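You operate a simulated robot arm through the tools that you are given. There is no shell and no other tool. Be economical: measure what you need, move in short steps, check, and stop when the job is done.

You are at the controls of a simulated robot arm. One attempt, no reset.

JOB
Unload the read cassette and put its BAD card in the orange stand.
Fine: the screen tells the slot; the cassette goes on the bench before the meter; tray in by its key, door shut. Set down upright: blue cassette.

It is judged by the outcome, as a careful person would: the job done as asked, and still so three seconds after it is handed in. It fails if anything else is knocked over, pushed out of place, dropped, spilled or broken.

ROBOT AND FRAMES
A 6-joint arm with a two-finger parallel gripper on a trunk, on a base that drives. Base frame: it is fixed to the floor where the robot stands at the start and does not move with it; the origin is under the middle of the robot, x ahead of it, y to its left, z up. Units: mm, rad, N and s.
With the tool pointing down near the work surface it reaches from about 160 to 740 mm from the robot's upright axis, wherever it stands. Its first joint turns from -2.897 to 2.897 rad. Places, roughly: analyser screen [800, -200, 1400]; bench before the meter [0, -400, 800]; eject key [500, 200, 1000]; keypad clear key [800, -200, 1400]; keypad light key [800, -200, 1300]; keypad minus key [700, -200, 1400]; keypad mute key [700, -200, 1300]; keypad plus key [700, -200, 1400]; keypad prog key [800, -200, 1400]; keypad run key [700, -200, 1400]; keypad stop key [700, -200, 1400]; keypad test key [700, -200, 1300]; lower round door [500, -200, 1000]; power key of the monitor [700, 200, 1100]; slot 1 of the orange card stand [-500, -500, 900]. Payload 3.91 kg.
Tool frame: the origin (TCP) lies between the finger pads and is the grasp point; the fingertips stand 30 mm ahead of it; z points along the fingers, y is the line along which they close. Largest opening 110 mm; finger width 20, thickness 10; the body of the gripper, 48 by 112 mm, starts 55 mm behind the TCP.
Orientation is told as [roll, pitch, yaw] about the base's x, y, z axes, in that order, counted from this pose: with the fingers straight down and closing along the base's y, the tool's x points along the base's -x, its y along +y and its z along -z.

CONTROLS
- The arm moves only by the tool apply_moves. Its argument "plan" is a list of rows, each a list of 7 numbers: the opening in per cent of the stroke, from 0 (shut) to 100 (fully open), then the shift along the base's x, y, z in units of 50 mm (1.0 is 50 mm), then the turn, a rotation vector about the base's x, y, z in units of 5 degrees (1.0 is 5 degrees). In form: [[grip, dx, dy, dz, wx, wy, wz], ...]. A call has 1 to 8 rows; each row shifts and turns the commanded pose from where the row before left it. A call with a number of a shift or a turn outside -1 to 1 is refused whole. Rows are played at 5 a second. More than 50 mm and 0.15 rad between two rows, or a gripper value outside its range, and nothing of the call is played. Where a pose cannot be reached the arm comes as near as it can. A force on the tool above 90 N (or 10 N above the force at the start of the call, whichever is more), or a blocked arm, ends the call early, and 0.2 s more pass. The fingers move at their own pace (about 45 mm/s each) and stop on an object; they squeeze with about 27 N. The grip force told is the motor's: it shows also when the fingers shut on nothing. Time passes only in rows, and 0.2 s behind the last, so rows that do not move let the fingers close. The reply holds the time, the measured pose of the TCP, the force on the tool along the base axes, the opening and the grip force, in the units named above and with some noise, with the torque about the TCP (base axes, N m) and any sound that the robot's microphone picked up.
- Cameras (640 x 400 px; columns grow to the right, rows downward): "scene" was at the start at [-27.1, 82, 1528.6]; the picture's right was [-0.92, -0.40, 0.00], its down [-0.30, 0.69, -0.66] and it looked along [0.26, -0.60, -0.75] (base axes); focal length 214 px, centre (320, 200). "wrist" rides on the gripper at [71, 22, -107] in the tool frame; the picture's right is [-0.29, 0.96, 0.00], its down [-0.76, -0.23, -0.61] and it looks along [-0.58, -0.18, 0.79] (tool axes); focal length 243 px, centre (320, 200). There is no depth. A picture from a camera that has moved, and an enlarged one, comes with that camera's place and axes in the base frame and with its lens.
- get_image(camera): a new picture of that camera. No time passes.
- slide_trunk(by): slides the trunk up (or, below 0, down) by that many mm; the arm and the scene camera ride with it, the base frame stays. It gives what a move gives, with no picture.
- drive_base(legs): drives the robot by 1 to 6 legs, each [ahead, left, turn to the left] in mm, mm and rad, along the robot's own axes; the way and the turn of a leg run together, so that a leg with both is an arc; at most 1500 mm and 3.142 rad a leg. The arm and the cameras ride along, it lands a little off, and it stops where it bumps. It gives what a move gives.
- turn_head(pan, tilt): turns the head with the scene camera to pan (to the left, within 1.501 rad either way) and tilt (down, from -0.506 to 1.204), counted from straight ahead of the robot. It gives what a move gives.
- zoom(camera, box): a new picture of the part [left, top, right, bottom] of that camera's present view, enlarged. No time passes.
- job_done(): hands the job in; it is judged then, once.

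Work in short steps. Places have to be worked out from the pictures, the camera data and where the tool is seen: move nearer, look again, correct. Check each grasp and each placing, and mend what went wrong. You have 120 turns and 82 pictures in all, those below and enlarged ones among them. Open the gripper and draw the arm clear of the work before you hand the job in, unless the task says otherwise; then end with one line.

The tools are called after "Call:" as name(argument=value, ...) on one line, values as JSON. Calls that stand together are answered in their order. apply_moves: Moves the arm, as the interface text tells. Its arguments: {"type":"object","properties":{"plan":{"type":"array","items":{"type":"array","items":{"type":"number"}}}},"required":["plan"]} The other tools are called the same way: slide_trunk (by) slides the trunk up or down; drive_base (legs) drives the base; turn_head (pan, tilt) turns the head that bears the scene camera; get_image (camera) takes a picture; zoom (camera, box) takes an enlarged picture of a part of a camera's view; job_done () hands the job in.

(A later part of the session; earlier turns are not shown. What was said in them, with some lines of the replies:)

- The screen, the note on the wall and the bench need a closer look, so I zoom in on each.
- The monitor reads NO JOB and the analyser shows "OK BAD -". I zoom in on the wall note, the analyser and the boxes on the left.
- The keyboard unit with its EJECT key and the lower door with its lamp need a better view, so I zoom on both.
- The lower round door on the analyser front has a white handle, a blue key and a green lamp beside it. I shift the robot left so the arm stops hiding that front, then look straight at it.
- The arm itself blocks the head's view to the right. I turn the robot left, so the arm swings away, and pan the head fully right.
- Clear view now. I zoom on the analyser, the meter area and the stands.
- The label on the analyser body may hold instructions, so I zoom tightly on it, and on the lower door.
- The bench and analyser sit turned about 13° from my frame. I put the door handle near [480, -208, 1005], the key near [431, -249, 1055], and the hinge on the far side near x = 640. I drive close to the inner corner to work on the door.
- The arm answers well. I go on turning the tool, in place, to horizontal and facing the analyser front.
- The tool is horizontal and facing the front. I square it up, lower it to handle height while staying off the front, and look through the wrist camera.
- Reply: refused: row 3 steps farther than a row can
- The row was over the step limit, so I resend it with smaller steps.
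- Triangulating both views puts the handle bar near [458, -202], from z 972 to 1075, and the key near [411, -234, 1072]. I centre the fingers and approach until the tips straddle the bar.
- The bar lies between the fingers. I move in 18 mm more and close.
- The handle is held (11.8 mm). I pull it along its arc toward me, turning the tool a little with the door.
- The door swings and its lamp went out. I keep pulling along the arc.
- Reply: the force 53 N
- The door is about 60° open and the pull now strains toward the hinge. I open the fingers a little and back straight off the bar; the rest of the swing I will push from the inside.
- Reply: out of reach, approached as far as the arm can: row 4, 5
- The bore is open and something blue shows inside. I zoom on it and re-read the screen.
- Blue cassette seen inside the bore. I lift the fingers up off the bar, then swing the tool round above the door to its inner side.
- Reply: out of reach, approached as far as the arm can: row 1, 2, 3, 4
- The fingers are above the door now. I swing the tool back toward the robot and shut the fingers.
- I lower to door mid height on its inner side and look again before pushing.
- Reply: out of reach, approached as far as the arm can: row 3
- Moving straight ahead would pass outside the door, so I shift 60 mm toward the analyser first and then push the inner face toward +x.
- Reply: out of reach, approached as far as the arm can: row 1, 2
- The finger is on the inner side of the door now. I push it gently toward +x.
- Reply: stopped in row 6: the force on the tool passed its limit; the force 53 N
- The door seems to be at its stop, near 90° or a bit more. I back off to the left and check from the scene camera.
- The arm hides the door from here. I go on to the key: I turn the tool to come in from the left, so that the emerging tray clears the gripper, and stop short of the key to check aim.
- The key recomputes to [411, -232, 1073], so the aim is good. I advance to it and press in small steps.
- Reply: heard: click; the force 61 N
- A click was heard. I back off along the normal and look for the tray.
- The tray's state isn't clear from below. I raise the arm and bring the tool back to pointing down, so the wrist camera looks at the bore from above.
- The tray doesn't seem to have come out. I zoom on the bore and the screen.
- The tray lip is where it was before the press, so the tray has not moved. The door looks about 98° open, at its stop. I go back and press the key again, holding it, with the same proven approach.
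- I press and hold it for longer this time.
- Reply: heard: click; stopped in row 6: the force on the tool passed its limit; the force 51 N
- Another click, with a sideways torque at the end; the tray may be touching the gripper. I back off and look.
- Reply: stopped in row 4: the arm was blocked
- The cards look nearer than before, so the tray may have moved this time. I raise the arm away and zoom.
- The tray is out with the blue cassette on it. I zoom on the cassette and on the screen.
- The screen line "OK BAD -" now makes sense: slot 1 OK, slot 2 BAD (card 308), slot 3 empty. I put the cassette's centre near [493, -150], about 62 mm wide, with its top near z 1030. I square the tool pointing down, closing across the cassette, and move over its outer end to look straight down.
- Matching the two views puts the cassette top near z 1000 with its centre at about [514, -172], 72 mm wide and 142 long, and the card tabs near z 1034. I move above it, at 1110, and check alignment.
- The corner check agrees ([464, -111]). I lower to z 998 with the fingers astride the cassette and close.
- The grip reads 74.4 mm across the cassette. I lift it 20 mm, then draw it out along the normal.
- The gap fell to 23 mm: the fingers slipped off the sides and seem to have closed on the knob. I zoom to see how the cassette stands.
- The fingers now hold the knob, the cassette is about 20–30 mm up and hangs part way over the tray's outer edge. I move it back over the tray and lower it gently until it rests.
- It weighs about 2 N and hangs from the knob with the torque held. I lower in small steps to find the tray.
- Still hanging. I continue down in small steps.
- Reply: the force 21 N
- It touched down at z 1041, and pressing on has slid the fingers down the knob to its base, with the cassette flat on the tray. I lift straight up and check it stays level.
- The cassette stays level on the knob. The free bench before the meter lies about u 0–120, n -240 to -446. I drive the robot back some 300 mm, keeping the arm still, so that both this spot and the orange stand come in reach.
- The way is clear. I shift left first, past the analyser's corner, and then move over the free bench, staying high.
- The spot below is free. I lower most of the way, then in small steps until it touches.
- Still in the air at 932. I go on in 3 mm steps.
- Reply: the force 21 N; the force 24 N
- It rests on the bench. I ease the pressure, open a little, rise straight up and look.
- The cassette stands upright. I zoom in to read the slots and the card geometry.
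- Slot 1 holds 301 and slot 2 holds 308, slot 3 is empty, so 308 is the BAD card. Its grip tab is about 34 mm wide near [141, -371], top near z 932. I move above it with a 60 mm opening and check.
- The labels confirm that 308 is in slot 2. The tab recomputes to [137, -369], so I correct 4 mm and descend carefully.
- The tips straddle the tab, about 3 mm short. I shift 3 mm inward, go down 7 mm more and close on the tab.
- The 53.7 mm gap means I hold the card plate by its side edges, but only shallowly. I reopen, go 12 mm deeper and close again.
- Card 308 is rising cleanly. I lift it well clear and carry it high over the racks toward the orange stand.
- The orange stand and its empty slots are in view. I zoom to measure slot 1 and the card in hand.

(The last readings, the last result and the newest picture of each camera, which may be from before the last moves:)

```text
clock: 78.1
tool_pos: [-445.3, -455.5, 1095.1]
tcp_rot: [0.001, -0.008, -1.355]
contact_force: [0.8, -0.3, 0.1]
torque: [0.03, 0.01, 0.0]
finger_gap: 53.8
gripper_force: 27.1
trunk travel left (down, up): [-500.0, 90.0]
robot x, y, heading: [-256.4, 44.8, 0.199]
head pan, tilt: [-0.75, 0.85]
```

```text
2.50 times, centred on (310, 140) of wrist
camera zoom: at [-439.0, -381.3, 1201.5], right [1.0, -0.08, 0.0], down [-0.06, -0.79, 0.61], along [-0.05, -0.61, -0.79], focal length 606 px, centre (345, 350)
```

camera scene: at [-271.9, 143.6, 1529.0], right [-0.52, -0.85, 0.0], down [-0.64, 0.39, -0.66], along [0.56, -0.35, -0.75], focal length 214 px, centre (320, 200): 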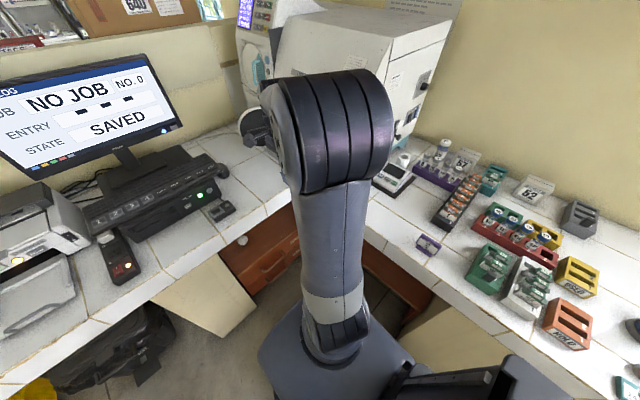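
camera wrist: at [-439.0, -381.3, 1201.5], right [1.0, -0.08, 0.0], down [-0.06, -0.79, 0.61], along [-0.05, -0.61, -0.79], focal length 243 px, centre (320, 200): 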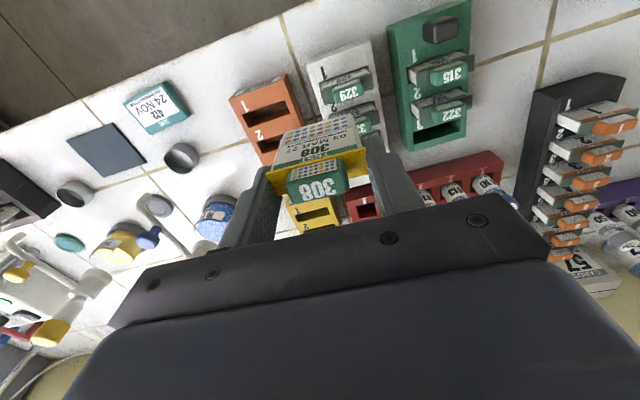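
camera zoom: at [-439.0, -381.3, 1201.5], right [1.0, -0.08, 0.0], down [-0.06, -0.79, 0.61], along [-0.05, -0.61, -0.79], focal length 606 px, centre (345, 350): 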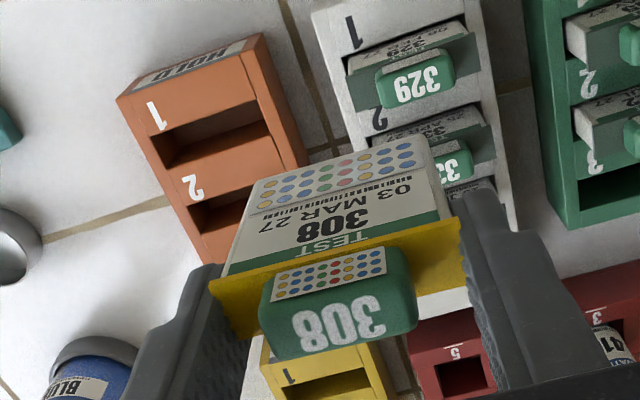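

The card hangs about 80 mm below the TCP. Slot 1 is near [-513, -476] if the stand top is at about z 895. I move above it and take a second view to fix the height.

Call:
apply_moves(plan=[[0, -0.67, -0.2, 0, 0, 0, 0], [0, -0.67, -0.24, 0, 0, 0, 0], [0, 0, 0, -0.4, 0, 0, 0]])

Call:
zoom(camera="wrist", box=[220, 40, 420, 200])

```text
clock: 78.9
tool_pos: [-512.0, -477.1, 1075.0]
tcp_rot: [0.002, -0.009, -1.354]
contact_force: [-0.4, 0.0, -0.4]
torque: [-0.06, 0.0, 0.02]
finger_gap: 53.6
gripper_force: 26.9
trunk travel left (down, up): [-500.0, 90.0]
robot x, y, heading: [-252.6, 45.5, 0.201]
head pan, tilt: [-0.75, 0.85]
```

```text
2.50 times, centred on (320, 120) of wrist
camera zoom: at [-507.0, -401.7, 1180.7], right [1.0, -0.08, 0.0], down [-0.06, -0.79, 0.61], along [-0.05, -0.61, -0.79], focal length 606 px, centre (320, 400)
```

zoom: 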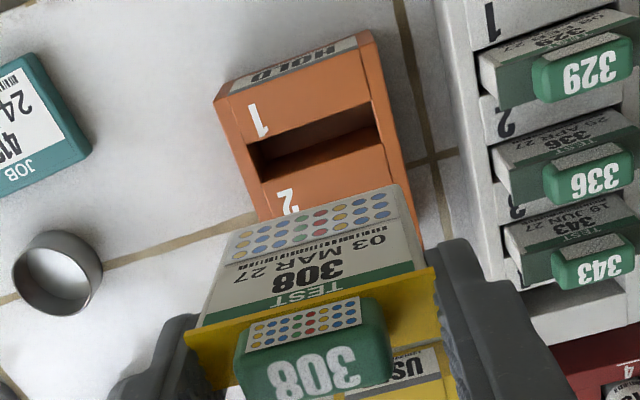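

Two views agree: slot 1's centre is at [-515, -478], top z 888. The card plane sits roughly 10 mm on the near side of the TCP. I line up and lower to just above the slot, then check.

Call:
apply_moves(plan=[[0, -0.04, -0.22, 0, 0, 0, 0], [0, 0, 0, -0.7, 0, 0, 0], [0, 0, 0, -0.7, 0, 0, 0], [0, 0, 0, -0.4, 0, 0, 0]])

Call:
zoom(camera="wrist", box=[220, 40, 420, 200])

```text
clock: 79.9
tool_pos: [-513.3, -488.7, 985.1]
tcp_rot: [-0.002, -0.008, -1.355]
contact_force: [0.5, -1.1, -0.7]
torque: [0.01, -0.01, 0.0]
finger_gap: 53.9
gripper_force: 26.8
trunk travel left (down, up): [-500.0, 90.0]
robot x, y, heading: [-252.4, 47.1, 0.2]
head pan, tilt: [-0.75, 0.85]
```

```text
2.50 times, centred on (320, 120) of wrist
camera zoom: at [-507.0, -413.4, 1092.0], right [1.0, -0.08, 0.0], down [-0.06, -0.79, 0.61], along [-0.05, -0.61, -0.79], focal length 606 px, centre (320, 400)
```

zoom: 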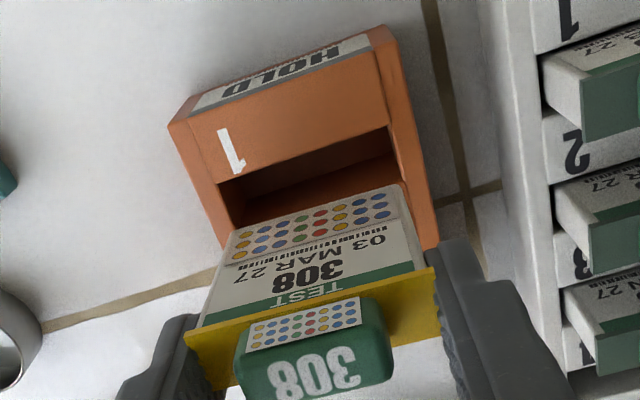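

The card bottom lines up with the slot to within about 2 mm. I correct 2 mm sideways and lower in steps, watching the force.

Call:
apply_moves(plan=[[0, -0.04, -0.01, -0.3, 0, 0, 0], [0, 0, 0, -0.2, 0, 0, 0], [0, 0, 0, -0.2, 0, 0, 0]])

Call:
zoom(camera="wrist", box=[220, 40, 420, 200])

```text
clock: 80.7
tool_pos: [-515.1, -489.2, 955.6]
tcp_rot: [-0.008, -0.016, -1.353]
contact_force: [-1.1, -0.9, 24.6]
torque: [0.28, -1.18, 0.08]
finger_gap: 55.0
gripper_force: 28.7
trunk travel left (down, up): [-500.0, 90.0]
robot x, y, heading: [-251.1, 49.0, 0.203]
head pan, tilt: [-0.75, 0.85]
```

```text
2.50 times, centred on (320, 120) of wrist
camera zoom: at [-508.2, -412.8, 1061.8], right [1.0, -0.08, 0.0], down [-0.06, -0.78, 0.62], along [-0.05, -0.62, -0.78], focal length 606 px, centre (320, 400)
```

zoom: 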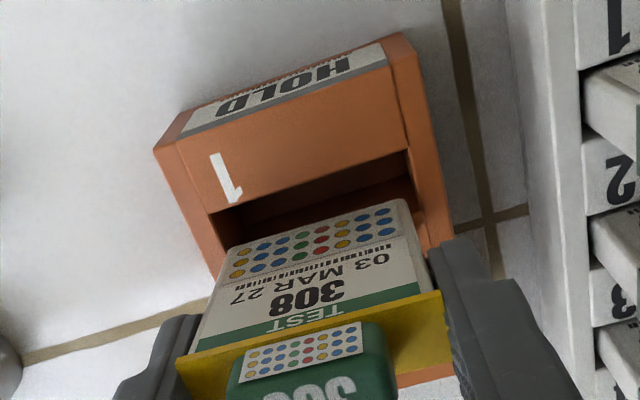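

The card met the rim at 25 N: about 15 mm of open slot still shows on the near side, so I am too far in. I rise 8 mm, shift 7 mm outward and try again.

Call:
apply_moves(plan=[[0, 0, 0, 0.2, 0, 0, 0], [0, -0.03, 0.14, 0, 0, 0, 0], [0, 0, 0, 0, 0, 0, 0]])

Call:
zoom(camera="wrist", box=[220, 40, 420, 200])

```text
clock: 81.5
tool_pos: [-516.7, -483.3, 959.1]
tcp_rot: [0.0, -0.007, -1.355]
contact_force: [0.0, -0.1, 0.3]
torque: [0.01, -0.03, 0.01]
finger_gap: 54.1
gripper_force: 27.1
trunk travel left (down, up): [-500.0, 90.0]
robot x, y, heading: [-251.5, 47.5, 0.203]
head pan, tilt: [-0.75, 0.85]
```

```text
2.50 times, centred on (320, 120) of wrist
camera zoom: at [-511.3, -408.0, 1066.1], right [1.0, -0.08, 0.0], down [-0.06, -0.79, 0.61], along [-0.05, -0.61, -0.79], focal length 606 px, centre (320, 400)
```

zoom: 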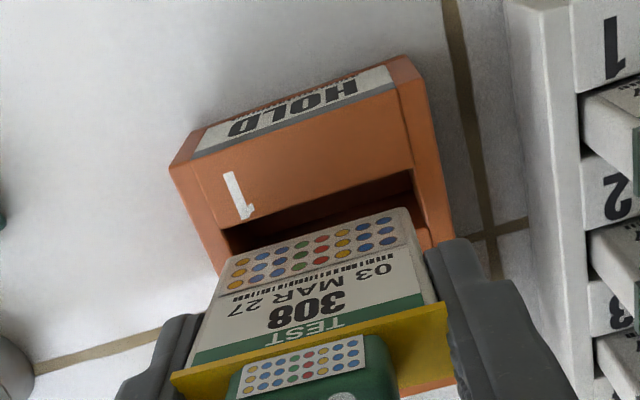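

The card still sits about 10 mm too far in and now 3 mm left. I rise 4 mm, shift 7 mm outward and 3 mm right, and lower carefully.

Call:
apply_moves(plan=[[0, 0, 0, 0.08, 0, 0, 0], [0, 0.03, 0.15, 0, 0, 0, 0], [0, 0, 0, -0.12, 0, 0, 0], [0, 0, 0, -0.1, 0, 0, 0], [0, 0, 0, -0.1, 0, 0, 0]])

```text
clock: 82.7
tool_pos: [-516.4, -476.0, 950.6]
tcp_rot: [-0.001, -0.01, -1.354]
contact_force: [-0.4, 3.1, 10.1]
torque: [0.18, -0.11, 0.0]
finger_gap: 54.0
gripper_force: 27.2
trunk travel left (down, up): [-500.0, 90.0]
robot x, y, heading: [-251.0, 46.5, 0.202]
head pan, tilt: [-0.75, 0.85]
```

There is light contact at z 951. I look before pushing further.

Call:
zoom(camera="wrist", box=[220, 40, 420, 200])

```text
2.50 times, centred on (320, 120) of wrist
camera zoom: at [-510.5, -399.8, 1057.7], right [1.0, -0.08, 0.0], down [-0.06, -0.79, 0.62], along [-0.05, -0.61, -0.79], focal length 606 px, centre (320, 400)
```

zoom: 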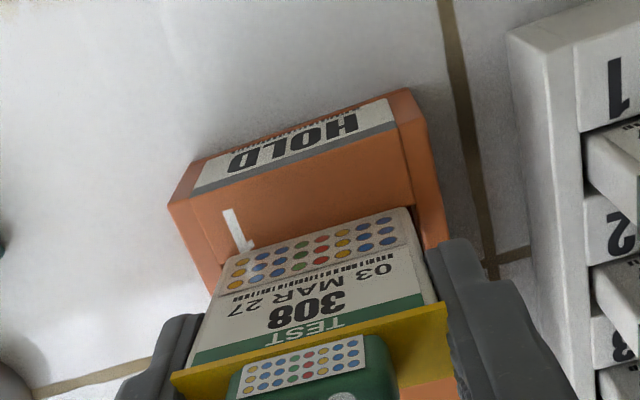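

Now it just touches the near rim, so I overshot by 3–4 mm. I rise, shift 4 mm back in and lower again.

Call:
apply_moves(plan=[[0, 0, 0, 0.12, 0, 0, 0], [0, 0.02, -0.08, 0, 0, 0, 0], [0, 0, 0, -0.14, 0, 0, 0], [0, 0, 0, -0.1, 0, 0, 0], [0, 0, 0, -0.1, 0, 0, 0]])

```text
clock: 83.9
tool_pos: [-514.8, -480.4, 937.1]
tcp_rot: [0.001, -0.01, -1.354]
contact_force: [0.2, -0.9, -0.3]
torque: [0.01, -0.01, -0.02]
finger_gap: 54.1
gripper_force: 27.0
trunk travel left (down, up): [-500.0, 90.0]
robot x, y, heading: [-250.5, 47.9, 0.2]
head pan, tilt: [-0.75, 0.85]
```

No force at z 937, so the card is in the slot. I continue down until it seats.

Call:
apply_moves(plan=[[0, 0, 0, -0.12, 0, 0, 0], [0, 0, 0, -0.1, 0, 0, 0]])

Call:
apply_moves(plan=[[0, 0, 0, -0.08, 0, 0, 0]])

```text
clock: 84.5
tool_pos: [-514.5, -480.5, 926.7]
tcp_rot: [0.001, -0.008, -1.355]
contact_force: [0.1, -1.0, -1.0]
torque: [-0.01, -0.01, 0.05]
finger_gap: 54.1
gripper_force: 27.4
trunk travel left (down, up): [-500.0, 90.0]
robot x, y, heading: [-253.5, 46.9, 0.199]
head pan, tilt: [-0.75, 0.85]
```

```text
clock: 84.9
tool_pos: [-515.0, -479.5, 922.8]
tcp_rot: [0.0, -0.01, -1.354]
contact_force: [0.5, -0.9, -1.4]
torque: [0.0, 0.0, 0.04]
finger_gap: 53.9
gripper_force: 27.0
trunk travel left (down, up): [-500.0, 90.0]
robot x, y, heading: [-253.3, 44.4, 0.202]
head pan, tilt: [-0.75, 0.85]
```

I go down a last 2 mm, release and rise clear.

Call:
apply_moves(plan=[[0, 0, 0, -0.05, 0, 0, 0], [60, 0, 0, 0, 0, 0, 0], [60, 0, 0, 0, 0, 0, 0], [60, 0, 0, 0.5, 0, 0, 0], [60, 0, 0, 0.8, 0, 0, 0], [60, 0, 0, 0.9, 0, 0, 0], [60, 0, 0, 0.9, 0, 0, 0]])

Call:
get_image(camera="wrist")

```text
clock: 86.5
tool_pos: [-515.5, -479.0, 1074.9]
tcp_rot: [-0.001, -0.01, -1.356]
contact_force: [0.2, 0.0, 0.9]
torque: [0.01, 0.0, 0.0]
finger_gap: 66.2
gripper_force: 0.1
trunk travel left (down, up): [-500.0, 90.0]
robot x, y, heading: [-253.0, 43.3, 0.199]
head pan, tilt: [-0.75, 0.85]
```

```text
9 pictures are left
camera wrist: at [-510.1, -402.7, 1181.7], right [1.0, -0.08, 0.0], down [-0.06, -0.79, 0.61], along [-0.05, -0.61, -0.79], focal length 243 px, centre (320, 200)
```

wrist: 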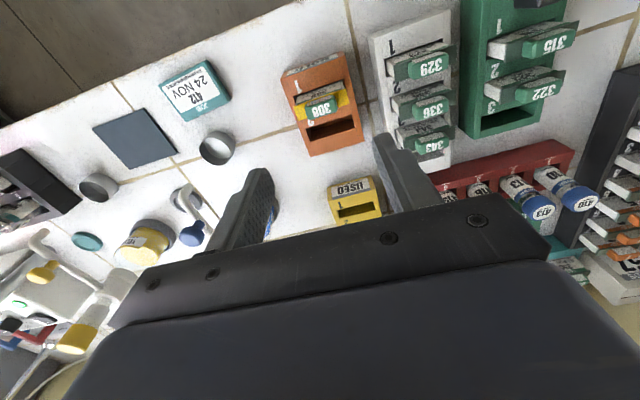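

Card 308 sits in slot 1 of the orange stand and nothing is disturbed. I raise the arm and carry it back in front of the robot, to press the tray key and shut the door.

Call:
apply_moves(plan=[[0, 0.6, 0.4, 0.6, 0, 0, 0], [0, 0.6, 0.4, 0.6, 0, 0, 0], [0, 0.6, 0.4, 0.6, 0, 0, 0], [0, 0.8, 0.5, 0.2, 0, 0, 0], [0, 0.8, 0.5, 0, 0, 0, 0], [0, 0.8, 0.5, 0, 0, 0, 0], [0, 0.8, 0.5, 0, 0, 0, 0], [0, 0.8, 0.5, 0, 0, 0, 0]])

Call:
apply_moves(plan=[[0, 0.8, 0.5, 0, 0, 0, 0], [0, 0.8, 0.5, 0, 0, 0, 0], [0, 0.8, 0.5, 0, 0, 0, 0], [0, 0.8, 0.5, 0, 0, 0, 0], [0, 0.8, 0.5, 0, 0, 0, 0], [0, 0.8, 0.5, 0, 0, 0, 0], [0, 0.8, 0.5, 0, 0, 0, 0], [0, 0.8, 0.5, 0, 0, 0, 0]])

```text
clock: 88.3
tool_pos: [-224.5, -294.9, 1174.6]
tcp_rot: [-0.001, -0.009, -1.357]
contact_force: [-0.2, 0.1, 0.4]
torque: [0.0, 0.02, -0.02]
finger_gap: 0.0
gripper_force: 26.7
trunk travel left (down, up): [-500.0, 90.0]
robot x, y, heading: [-250.4, 46.7, 0.199]
head pan, tilt: [-0.75, 0.85]
```

```text
clock: 90.1
tool_pos: [94.7, -91.6, 1176.3]
tcp_rot: [-0.002, -0.008, -1.352]
contact_force: [-0.1, 0.1, -0.1]
torque: [0.01, 0.0, 0.01]
finger_gap: 0.0
gripper_force: 27.5
trunk travel left (down, up): [-500.0, 90.0]
robot x, y, heading: [-254.8, 48.6, 0.202]
head pan, tilt: [-0.75, 0.85]
```

I drive back to the analyser and turn the tool to the earlier pressing attitude.

Call:
drive_base(legs=[[292, -61, 0]])

Call:
apply_moves(plan=[[0, 0, 0.1, 0.2, -0.966, -0.258, 1], [0, 0, 0.1, 0.2, -0.939, -0.344, 1], [0, 0, 0.1, 0.2, -0.904, -0.427, 1], [0, 0, 0, 0.2, -0.862, -0.506, 1], [0, 0, 0, 0, -0.84, -0.54, 0], [0, 0, 0, 0, -0.84, -0.54, 0], [0, 0, 0, 0, -0.84, -0.54, 0], [0, 0, 0, 0, -0.84, -0.54, 0]])

Call:
apply_moves(plan=[[0, 0, 0, 0, -0.84, -0.54, 0], [0, 0, 0, 0, -0.84, -0.54, 0], [0, 0, 0, 0, -0.84, -0.54, 0], [0, 0, 0, 0, -0.84, -0.54, 0], [0, 0, 0, 0, -0.84, -0.54, 0], [0, 0, 0, 0, -0.84, -0.54, 0], [0, 0, 0, 0, -0.84, -0.54, 0], [0, 0, 0, 0, -0.84, -0.54, 0]])

```text
clock: 92.2
tool_pos: [391.5, -92.3, 1177.4]
tcp_rot: [0.0, -0.01, -1.355]
contact_force: [-0.2, 0.1, 0.2]
torque: [0.01, 0.0, 0.0]
finger_gap: 0.0
gripper_force: 27.2
trunk travel left (down, up): [-500.0, 90.0]
robot x, y, heading: [46.4, 43.2, 0.205]
head pan, tilt: [-0.75, 0.85]
```

```text
clock: 94.0
tool_pos: [392.1, -77.7, 1216.1]
tcp_rot: [0.003, -0.707, -1.007]
contact_force: [-0.8, 0.1, -0.1]
torque: [0.02, -0.02, 0.04]
finger_gap: 0.0
gripper_force: 27.3
trunk travel left (down, up): [-500.0, 90.0]
robot x, y, heading: [46.3, 45.7, 0.201]
head pan, tilt: [-0.75, 0.85]
```

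```text
clock: 95.8
tool_pos: [392.7, -78.7, 1216.2]
tcp_rot: [0.039, -1.404, -1.038]
contact_force: [0.8, 0.2, 0.8]
torque: [0.01, -0.01, 0.0]
finger_gap: 0.0
gripper_force: 26.8
trunk travel left (down, up): [-500.0, 90.0]
robot x, y, heading: [49.6, 46.0, 0.203]
head pan, tilt: [-0.75, 0.85]
```

I finish the turn and descend to the stand-off in front of the key.

Call:
apply_moves(plan=[[0, 0, 0, -0.6, -0.84, -0.54, 0], [0, 0, -0.2, -0.7, -0.8, -0.5, 0], [0, -0.05, -0.4, -0.8, 0, 0, 0], [0, -0.05, -0.5, -0.74, 0, 0, 0], [0, -0.06, -0.58, 0, 0, 0, 0]])

Call:
get_image(camera="wrist")

```text
clock: 97.0
tool_pos: [385.3, -165.1, 1074.1]
tcp_rot: [1.682, -1.566, -2.68]
contact_force: [-0.6, -0.2, -0.1]
torque: [-0.02, 0.01, 0.0]
finger_gap: 0.1
gripper_force: 27.0
trunk travel left (down, up): [-500.0, 90.0]
robot x, y, heading: [44.3, 45.7, 0.205]
head pan, tilt: [-0.75, 0.85]
```

```text
8 pictures are left
camera wrist: at [346.4, -62.2, 1002.6], right [0.8, 0.52, 0.29], down [-0.53, 0.39, 0.76], along [0.28, -0.76, 0.58], focal length 243 px, centre (320, 200)
```

wrist: 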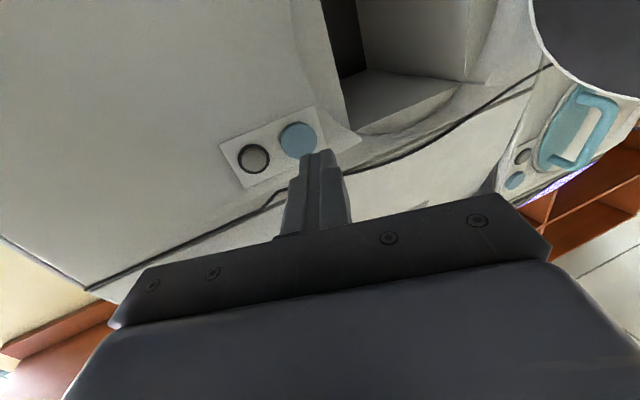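

The aim matches the earlier press. I press and hold as in the press that worked, then retract.

Call:
apply_moves(plan=[[0, 0.15, -0.7, 0, 0, 0, 0], [0, 0.03, -0.13, 0, 0, 0, 0], [0, 0.03, -0.11, 0, 0, 0, 0], [0, 0.02, -0.08, 0, 0, 0, 0], [0, 0, 0, 0, 0, 0, 0], [0, 0, 0, 0, 0, 0, 0]])

Call:
apply_moves(plan=[[0, -0.15, 0.4, 0, 0, 0, 0], [0, -0.1, 0.6, 0, 0, 0, 0], [0, 0, 0, 0, 0, 0, 0], [0, 0, 0, 0, 0, 0, 0], [0, 0, 0, 0, 0, 0, 0]])

```text
clock: 98.4
tool_pos: [394.1, -203.7, 1074.3]
tcp_rot: [-1.018, -1.569, 0.021]
contact_force: [-13.9, 72.7, -15.7]
torque: [0.47, 0.09, 0.2]
finger_gap: 0.0
gripper_force: 27.0
trunk travel left (down, up): [-500.0, 90.0]
robot x, y, heading: [48.0, 46.7, 0.201]
head pan, tilt: [-0.75, 0.85]
heard: click
```

```text
clock: 99.6
tool_pos: [382.8, -164.1, 1074.5]
tcp_rot: [1.897, -1.566, -2.901]
contact_force: [-0.4, -0.2, 0.0]
torque: [0.01, 0.02, -0.01]
finger_gap: 0.1
gripper_force: 27.2
trunk travel left (down, up): [-500.0, 90.0]
robot x, y, heading: [48.5, 46.7, 0.2]
head pan, tilt: [-0.75, 0.85]
```

A click was heard. I retreat, go up and turn the tool down again, to check the tray and reach over to the outer side of the door.

Call:
apply_moves(plan=[[0, -0.1, 0.7, 0, 0, 0, 0], [0, -0.1, 0.6, 0.6, 0.84, 0.54, 0], [0, 0, 0.2, 0.8, 0.84, 0.54, 0], [0, 0, 0, 0.8, 0.84, 0.54, 0], [0, 0, 0, 0.8, 0.84, 0.54, 0], [0, 0, 0, 0.4, 0.84, 0.54, 0], [0, 0, 0, 0, 0.84, 0.54, 0], [0, 0, 0, 0, 0.84, 0.54, 0]])

Call:
apply_moves(plan=[[0, 0.1, 0, 0, 0.84, 0.54, 0], [0, 0.2, 0, 0, 0.84, 0.54, 0], [0, 0.3, 0, 0, 0.84, 0.54, 0], [0, 0.3, 0, 0, 0.84, 0.54, 0], [0, 0.3, 0, 0, 0.84, 0.54, 0], [0, 0.3, 0, 0, 0.84, 0.54, 0]])

Call:
get_image(camera="wrist")

```text
clock: 101.4
tool_pos: [374.1, -88.0, 1245.7]
tcp_rot: [0.008, -0.963, -1.008]
contact_force: [0.5, -0.1, 0.3]
torque: [0.02, -0.03, 0.04]
finger_gap: 0.2
gripper_force: 26.6
trunk travel left (down, up): [-500.0, 90.0]
robot x, y, heading: [48.6, 45.5, 0.201]
head pan, tilt: [-0.75, 0.85]
```

```text
clock: 102.8
tool_pos: [447.6, -88.8, 1245.1]
tcp_rot: [0.002, -0.438, -1.003]
contact_force: [0.5, -0.5, -0.1]
torque: [-0.02, 0.01, 0.0]
finger_gap: 0.0
gripper_force: 27.2
trunk travel left (down, up): [-500.0, 90.0]
robot x, y, heading: [47.0, 48.2, 0.193]
head pan, tilt: [-0.75, 0.85]
```

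```text
7 pictures are left
camera wrist: at [408.5, 15.7, 1310.6], right [0.95, 0.29, 0.12], down [0.04, -0.49, 0.87], along [0.31, -0.82, -0.47], focal length 243 px, centre (320, 200)
```

wrist: 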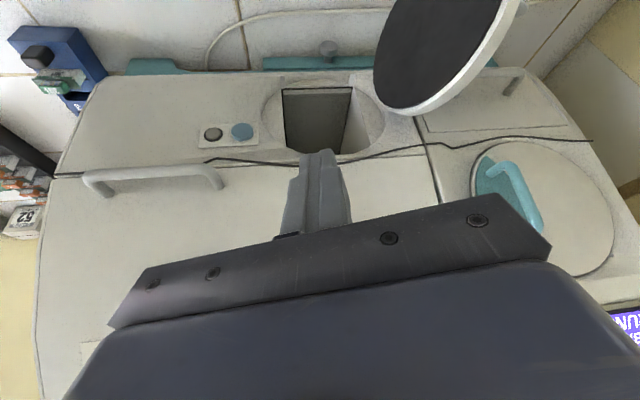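

The tray is in. I turn the tool fully down and move it, high, to a point beyond the door's outer face.

Call:
apply_moves(plan=[[0, 0.4, 0.2, 0, 0.84, 0.54, 0], [0, 0.5, 0.2, 0, 0.84, 0.54, 0], [0, 0.5, 0.2, 0, 0.84, 0.54, 0], [0, 0.5, 0.2, 0, 0.84, 0.54, 0], [0, 0.5, 0.2, 0, 0.84, 0.54, 0], [0, 0.6, 0.1, 0, 0, 0, -1], [0, 0.6, 0.1, -0.2, 0, 0, -1], [0, 0.6, 0, -0.2, 0, 0, -1]])

Call:
get_image(camera="wrist")

```text
clock: 104.6
tool_pos: [660.1, -29.1, 1222.7]
tcp_rot: [-0.002, -0.001, -1.266]
contact_force: [0.0, 0.7, 0.0]
torque: [0.02, 0.0, -0.03]
finger_gap: 0.3
gripper_force: 27.2
trunk travel left (down, up): [-500.0, 90.0]
robot x, y, heading: [43.2, 47.5, 0.201]
head pan, tilt: [-0.75, 0.85]
```

```text
6 pictures are left
camera wrist: at [659.9, 46.7, 1329.9], right [1.0, 0.01, 0.0], down [0.01, -0.79, 0.61], along [0.0, -0.61, -0.79], focal length 243 px, centre (320, 200)
```

wrist: 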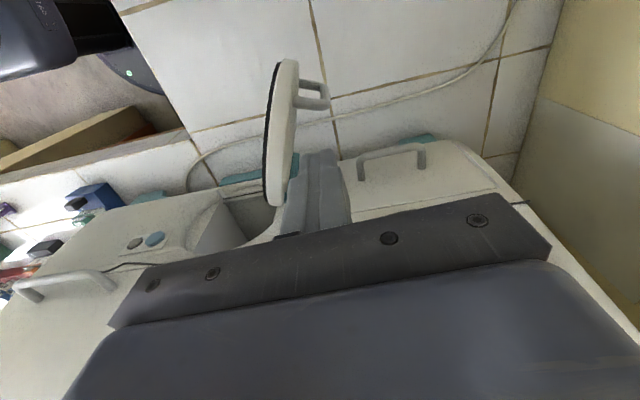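

From above, the door stands edge-on with its handle right below my fingers. I shift 30 mm toward the hinge, so as to come down beside the handle, and lower behind the outer face.

Call:
apply_moves(plan=[[0, 0.16, -0.58, -0.3, 0, 0, -0.8], [0, 0, 0, -0.9, 0, 0, 0], [0, 0, 0, -0.9, 0, 0, 0], [0, 0, 0, -0.75, 0, 0, 0]])

Call:
get_image(camera="wrist")

```text
clock: 105.6
tool_pos: [668.7, -56.0, 1080.1]
tcp_rot: [-0.001, -0.006, -1.336]
contact_force: [-0.3, 0.1, -0.6]
torque: [-0.03, -0.01, -0.01]
finger_gap: 0.3
gripper_force: 26.4
trunk travel left (down, up): [-500.0, 90.0]
robot x, y, heading: [44.8, 41.6, 0.201]
head pan, tilt: [-0.75, 0.85]
```

```text
5 pictures are left
camera wrist: at [673.6, 18.2, 1187.4], right [1.0, -0.06, 0.0], down [-0.05, -0.79, 0.61], along [-0.04, -0.61, -0.79], focal length 243 px, centre (320, 200)
```

wrist: 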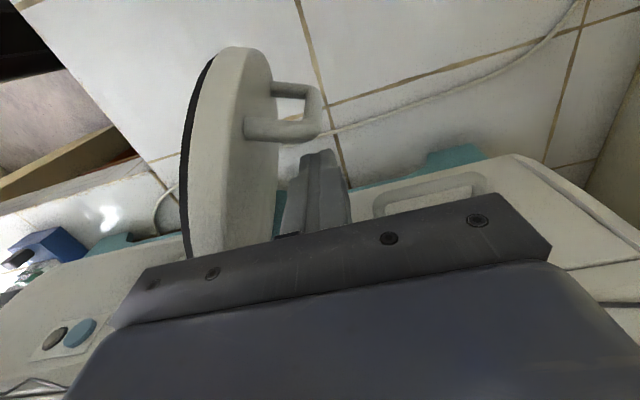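

The finger is behind the outer face, clear of the handle. I push the door along its closing arc.

Call:
apply_moves(plan=[[0, -0.487, -0.112, 0, 0, 0, 0], [0, -0.51, -0.016, 0, 0, 0, 0], [0, -0.463, -0.128, 0, 0, 0, 0], [0, -0.444, -0.214, 0, 0, 0, 0], [0, -0.4, -0.31, 0, 0, 0, 0], [0, -0.312, -0.38, 0, 0, 0, 0]])

Call:
get_image(camera="wrist")

```text
clock: 107.0
tool_pos: [535.0, -113.6, 1082.3]
tcp_rot: [-0.001, -0.003, -1.336]
contact_force: [0.6, 0.1, -0.3]
torque: [-0.02, 0.0, -0.01]
finger_gap: 0.0
gripper_force: 27.1
trunk travel left (down, up): [-500.0, 90.0]
robot x, y, heading: [45.7, 43.7, 0.196]
head pan, tilt: [-0.75, 0.85]
```

```text
4 pictures are left
camera wrist: at [539.8, -38.5, 1189.1], right [1.0, -0.06, 0.0], down [-0.05, -0.79, 0.61], along [-0.04, -0.61, -0.79], focal length 243 px, centre (320, 200)
```

wrist: 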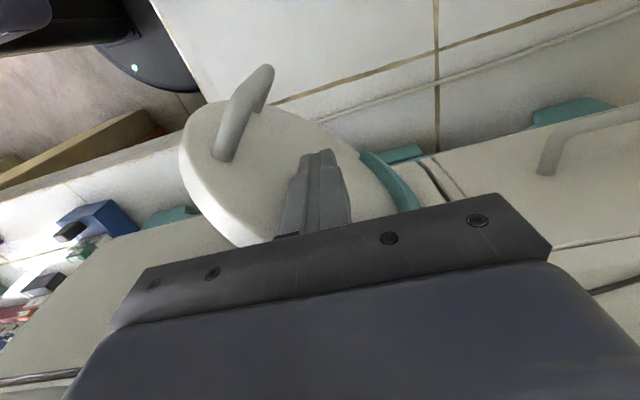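

The door swings freely, about 40° from shut. I tilt the finger forward 25° so that the gripper body clears the front, and go on pushing it closed.

Call:
apply_moves(plan=[[0, -0.1, -0.1, 0, -0.973, -0.232, 0], [0, -0.2, -0.1, 0, -0.973, -0.232, 0], [0, -0.2, -0.1, 0, -0.973, -0.232, 0], [0, -0.1, -0.2, 0, -0.973, -0.232, 0], [0, -0.1, -0.3, 0, -0.973, -0.232, 0], [0, 0.04, -0.3, 0, -0.973, -0.232, 0], [0, 0.05, -0.2, 0, 0, 0, 0]])

```text
clock: 108.6
tool_pos: [506.7, -179.9, 1082.5]
tcp_rot: [-0.003, -0.528, -1.334]
contact_force: [-0.6, -0.7, 0.1]
torque: [0.02, -0.01, 0.03]
finger_gap: 0.4
gripper_force: 27.4
trunk travel left (down, up): [-500.0, 90.0]
robot x, y, heading: [48.8, 47.0, 0.197]
head pan, tilt: [-0.75, 0.85]
```

No resistance yet. I push on in small steps along the normal.

Call:
apply_moves(plan=[[0, 0.03, -0.12, 0, 0, 0, 0], [0, 0.03, -0.1, 0, 0, 0, 0], [0, 0.02, -0.1, 0, 0, 0, 0]])

Call:
get_image(camera="wrist")

```text
clock: 109.4
tool_pos: [506.7, -185.3, 1083.1]
tcp_rot: [-0.003, -0.524, -1.333]
contact_force: [-16.0, 60.4, 1.4]
torque: [1.24, 0.19, -0.02]
finger_gap: 0.2
gripper_force: 26.9
trunk travel left (down, up): [-500.0, 90.0]
robot x, y, heading: [47.6, 46.8, 0.199]
head pan, tilt: [-0.75, 0.85]
```

```text
3 pictures are left
camera wrist: at [501.4, -67.8, 1138.9], right [0.99, -0.02, 0.14], down [-0.14, -0.4, 0.91], along [0.04, -0.92, -0.4], focal length 243 px, centre (320, 200)
```

wrist: 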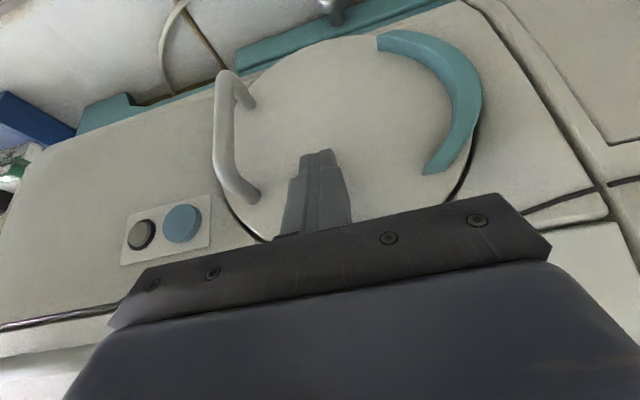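

The door looks flush and holds against 60 N. I back off, raise the arm and take the check pictures.

Call:
apply_moves(plan=[[0, -0.1, 0.5, 0, 0, 0, 0], [0, -0.2, 0.8, 0.1, 0, 0, 0], [0, -0.2, 0.8, 0.2, 0, 0, 0], [0, -0.2, 0.6, 0.5, 0, 0, 0], [50, 0, 0.2, 0.8, 0, 0, 0], [50, 0, 0, 0.8, 0, 0, 0], [50, 0, 0, 0, 0, 0, 0]])

Call:
get_image(camera="wrist")

```text
clock: 111.0
tool_pos: [472.0, -51.8, 1201.1]
tcp_rot: [-0.002, -0.527, -1.336]
contact_force: [-0.4, 0.1, -0.7]
torque: [-0.04, 0.02, 0.01]
finger_gap: 54.9
gripper_force: 0.2
trunk travel left (down, up): [-500.0, 90.0]
robot x, y, heading: [43.5, 41.1, 0.202]
head pan, tilt: [-0.75, 0.85]
```

```text
2 pictures are left
camera wrist: at [467.2, 66.0, 1257.3], right [0.99, -0.02, 0.14], down [-0.14, -0.39, 0.91], along [0.04, -0.92, -0.39], focal length 243 px, centre (320, 200)
```

wrist: 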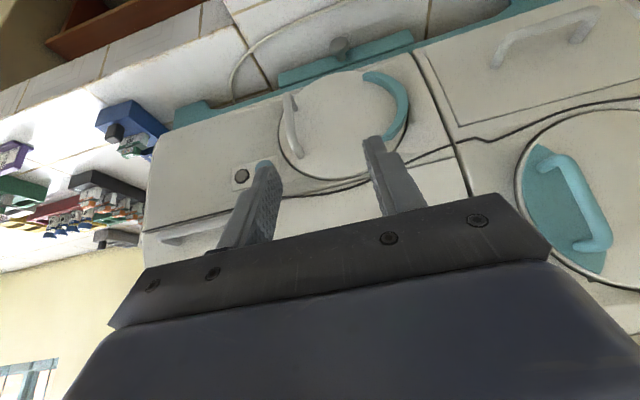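

The door is shut and the cassette stands upright. One last check of the bench from the head.

Call:
turn_head(pan=-1.45, tilt=0.8)

Call:
get_image(camera="scene")

```text
clock: 112.0
tool_pos: [472.1, -51.5, 1198.8]
tcp_rot: [-0.002, -0.526, -1.335]
contact_force: [-0.6, 0.0, 0.0]
torque: [-0.01, -0.03, -0.04]
finger_gap: 55.2
gripper_force: 0.0
trunk travel left (down, up): [-500.0, 90.0]
robot x, y, heading: [46.3, 45.2, 0.2]
head pan, tilt: [-1.45, 0.799]
```

```text
1 pictures are left
camera scene: at [-14.9, 107.5, 1533.0], right [-0.95, -0.32, 0.0], down [-0.23, 0.68, -0.7], along [0.22, -0.66, -0.72], focal length 214 px, centre (320, 200)
```

scene: 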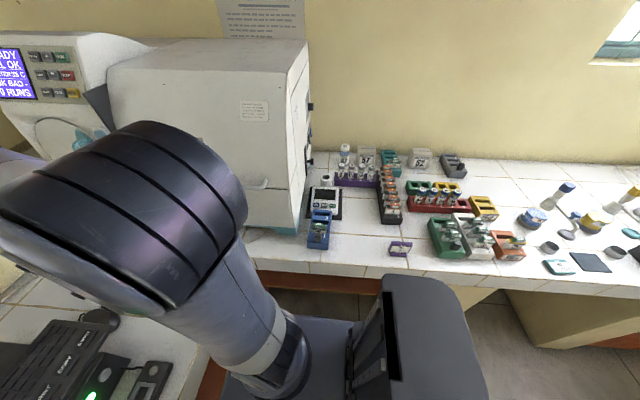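

Everything is in place: the cassette stands before the meter, card 308 is in the orange stand, the tray is in and the door is shut. I hand it in.

Call:
job_done()

```text
The job is handed in.
```

The job is handed in. The blue cassette stands upright on the bench before the meter, and its BAD card (308, slot 2) is in slot 1 of the orange stand. The tray went in by its key and the lower door is shut. On the way, my first grip on the cassette slipped and I had to pick it up again by its knob.
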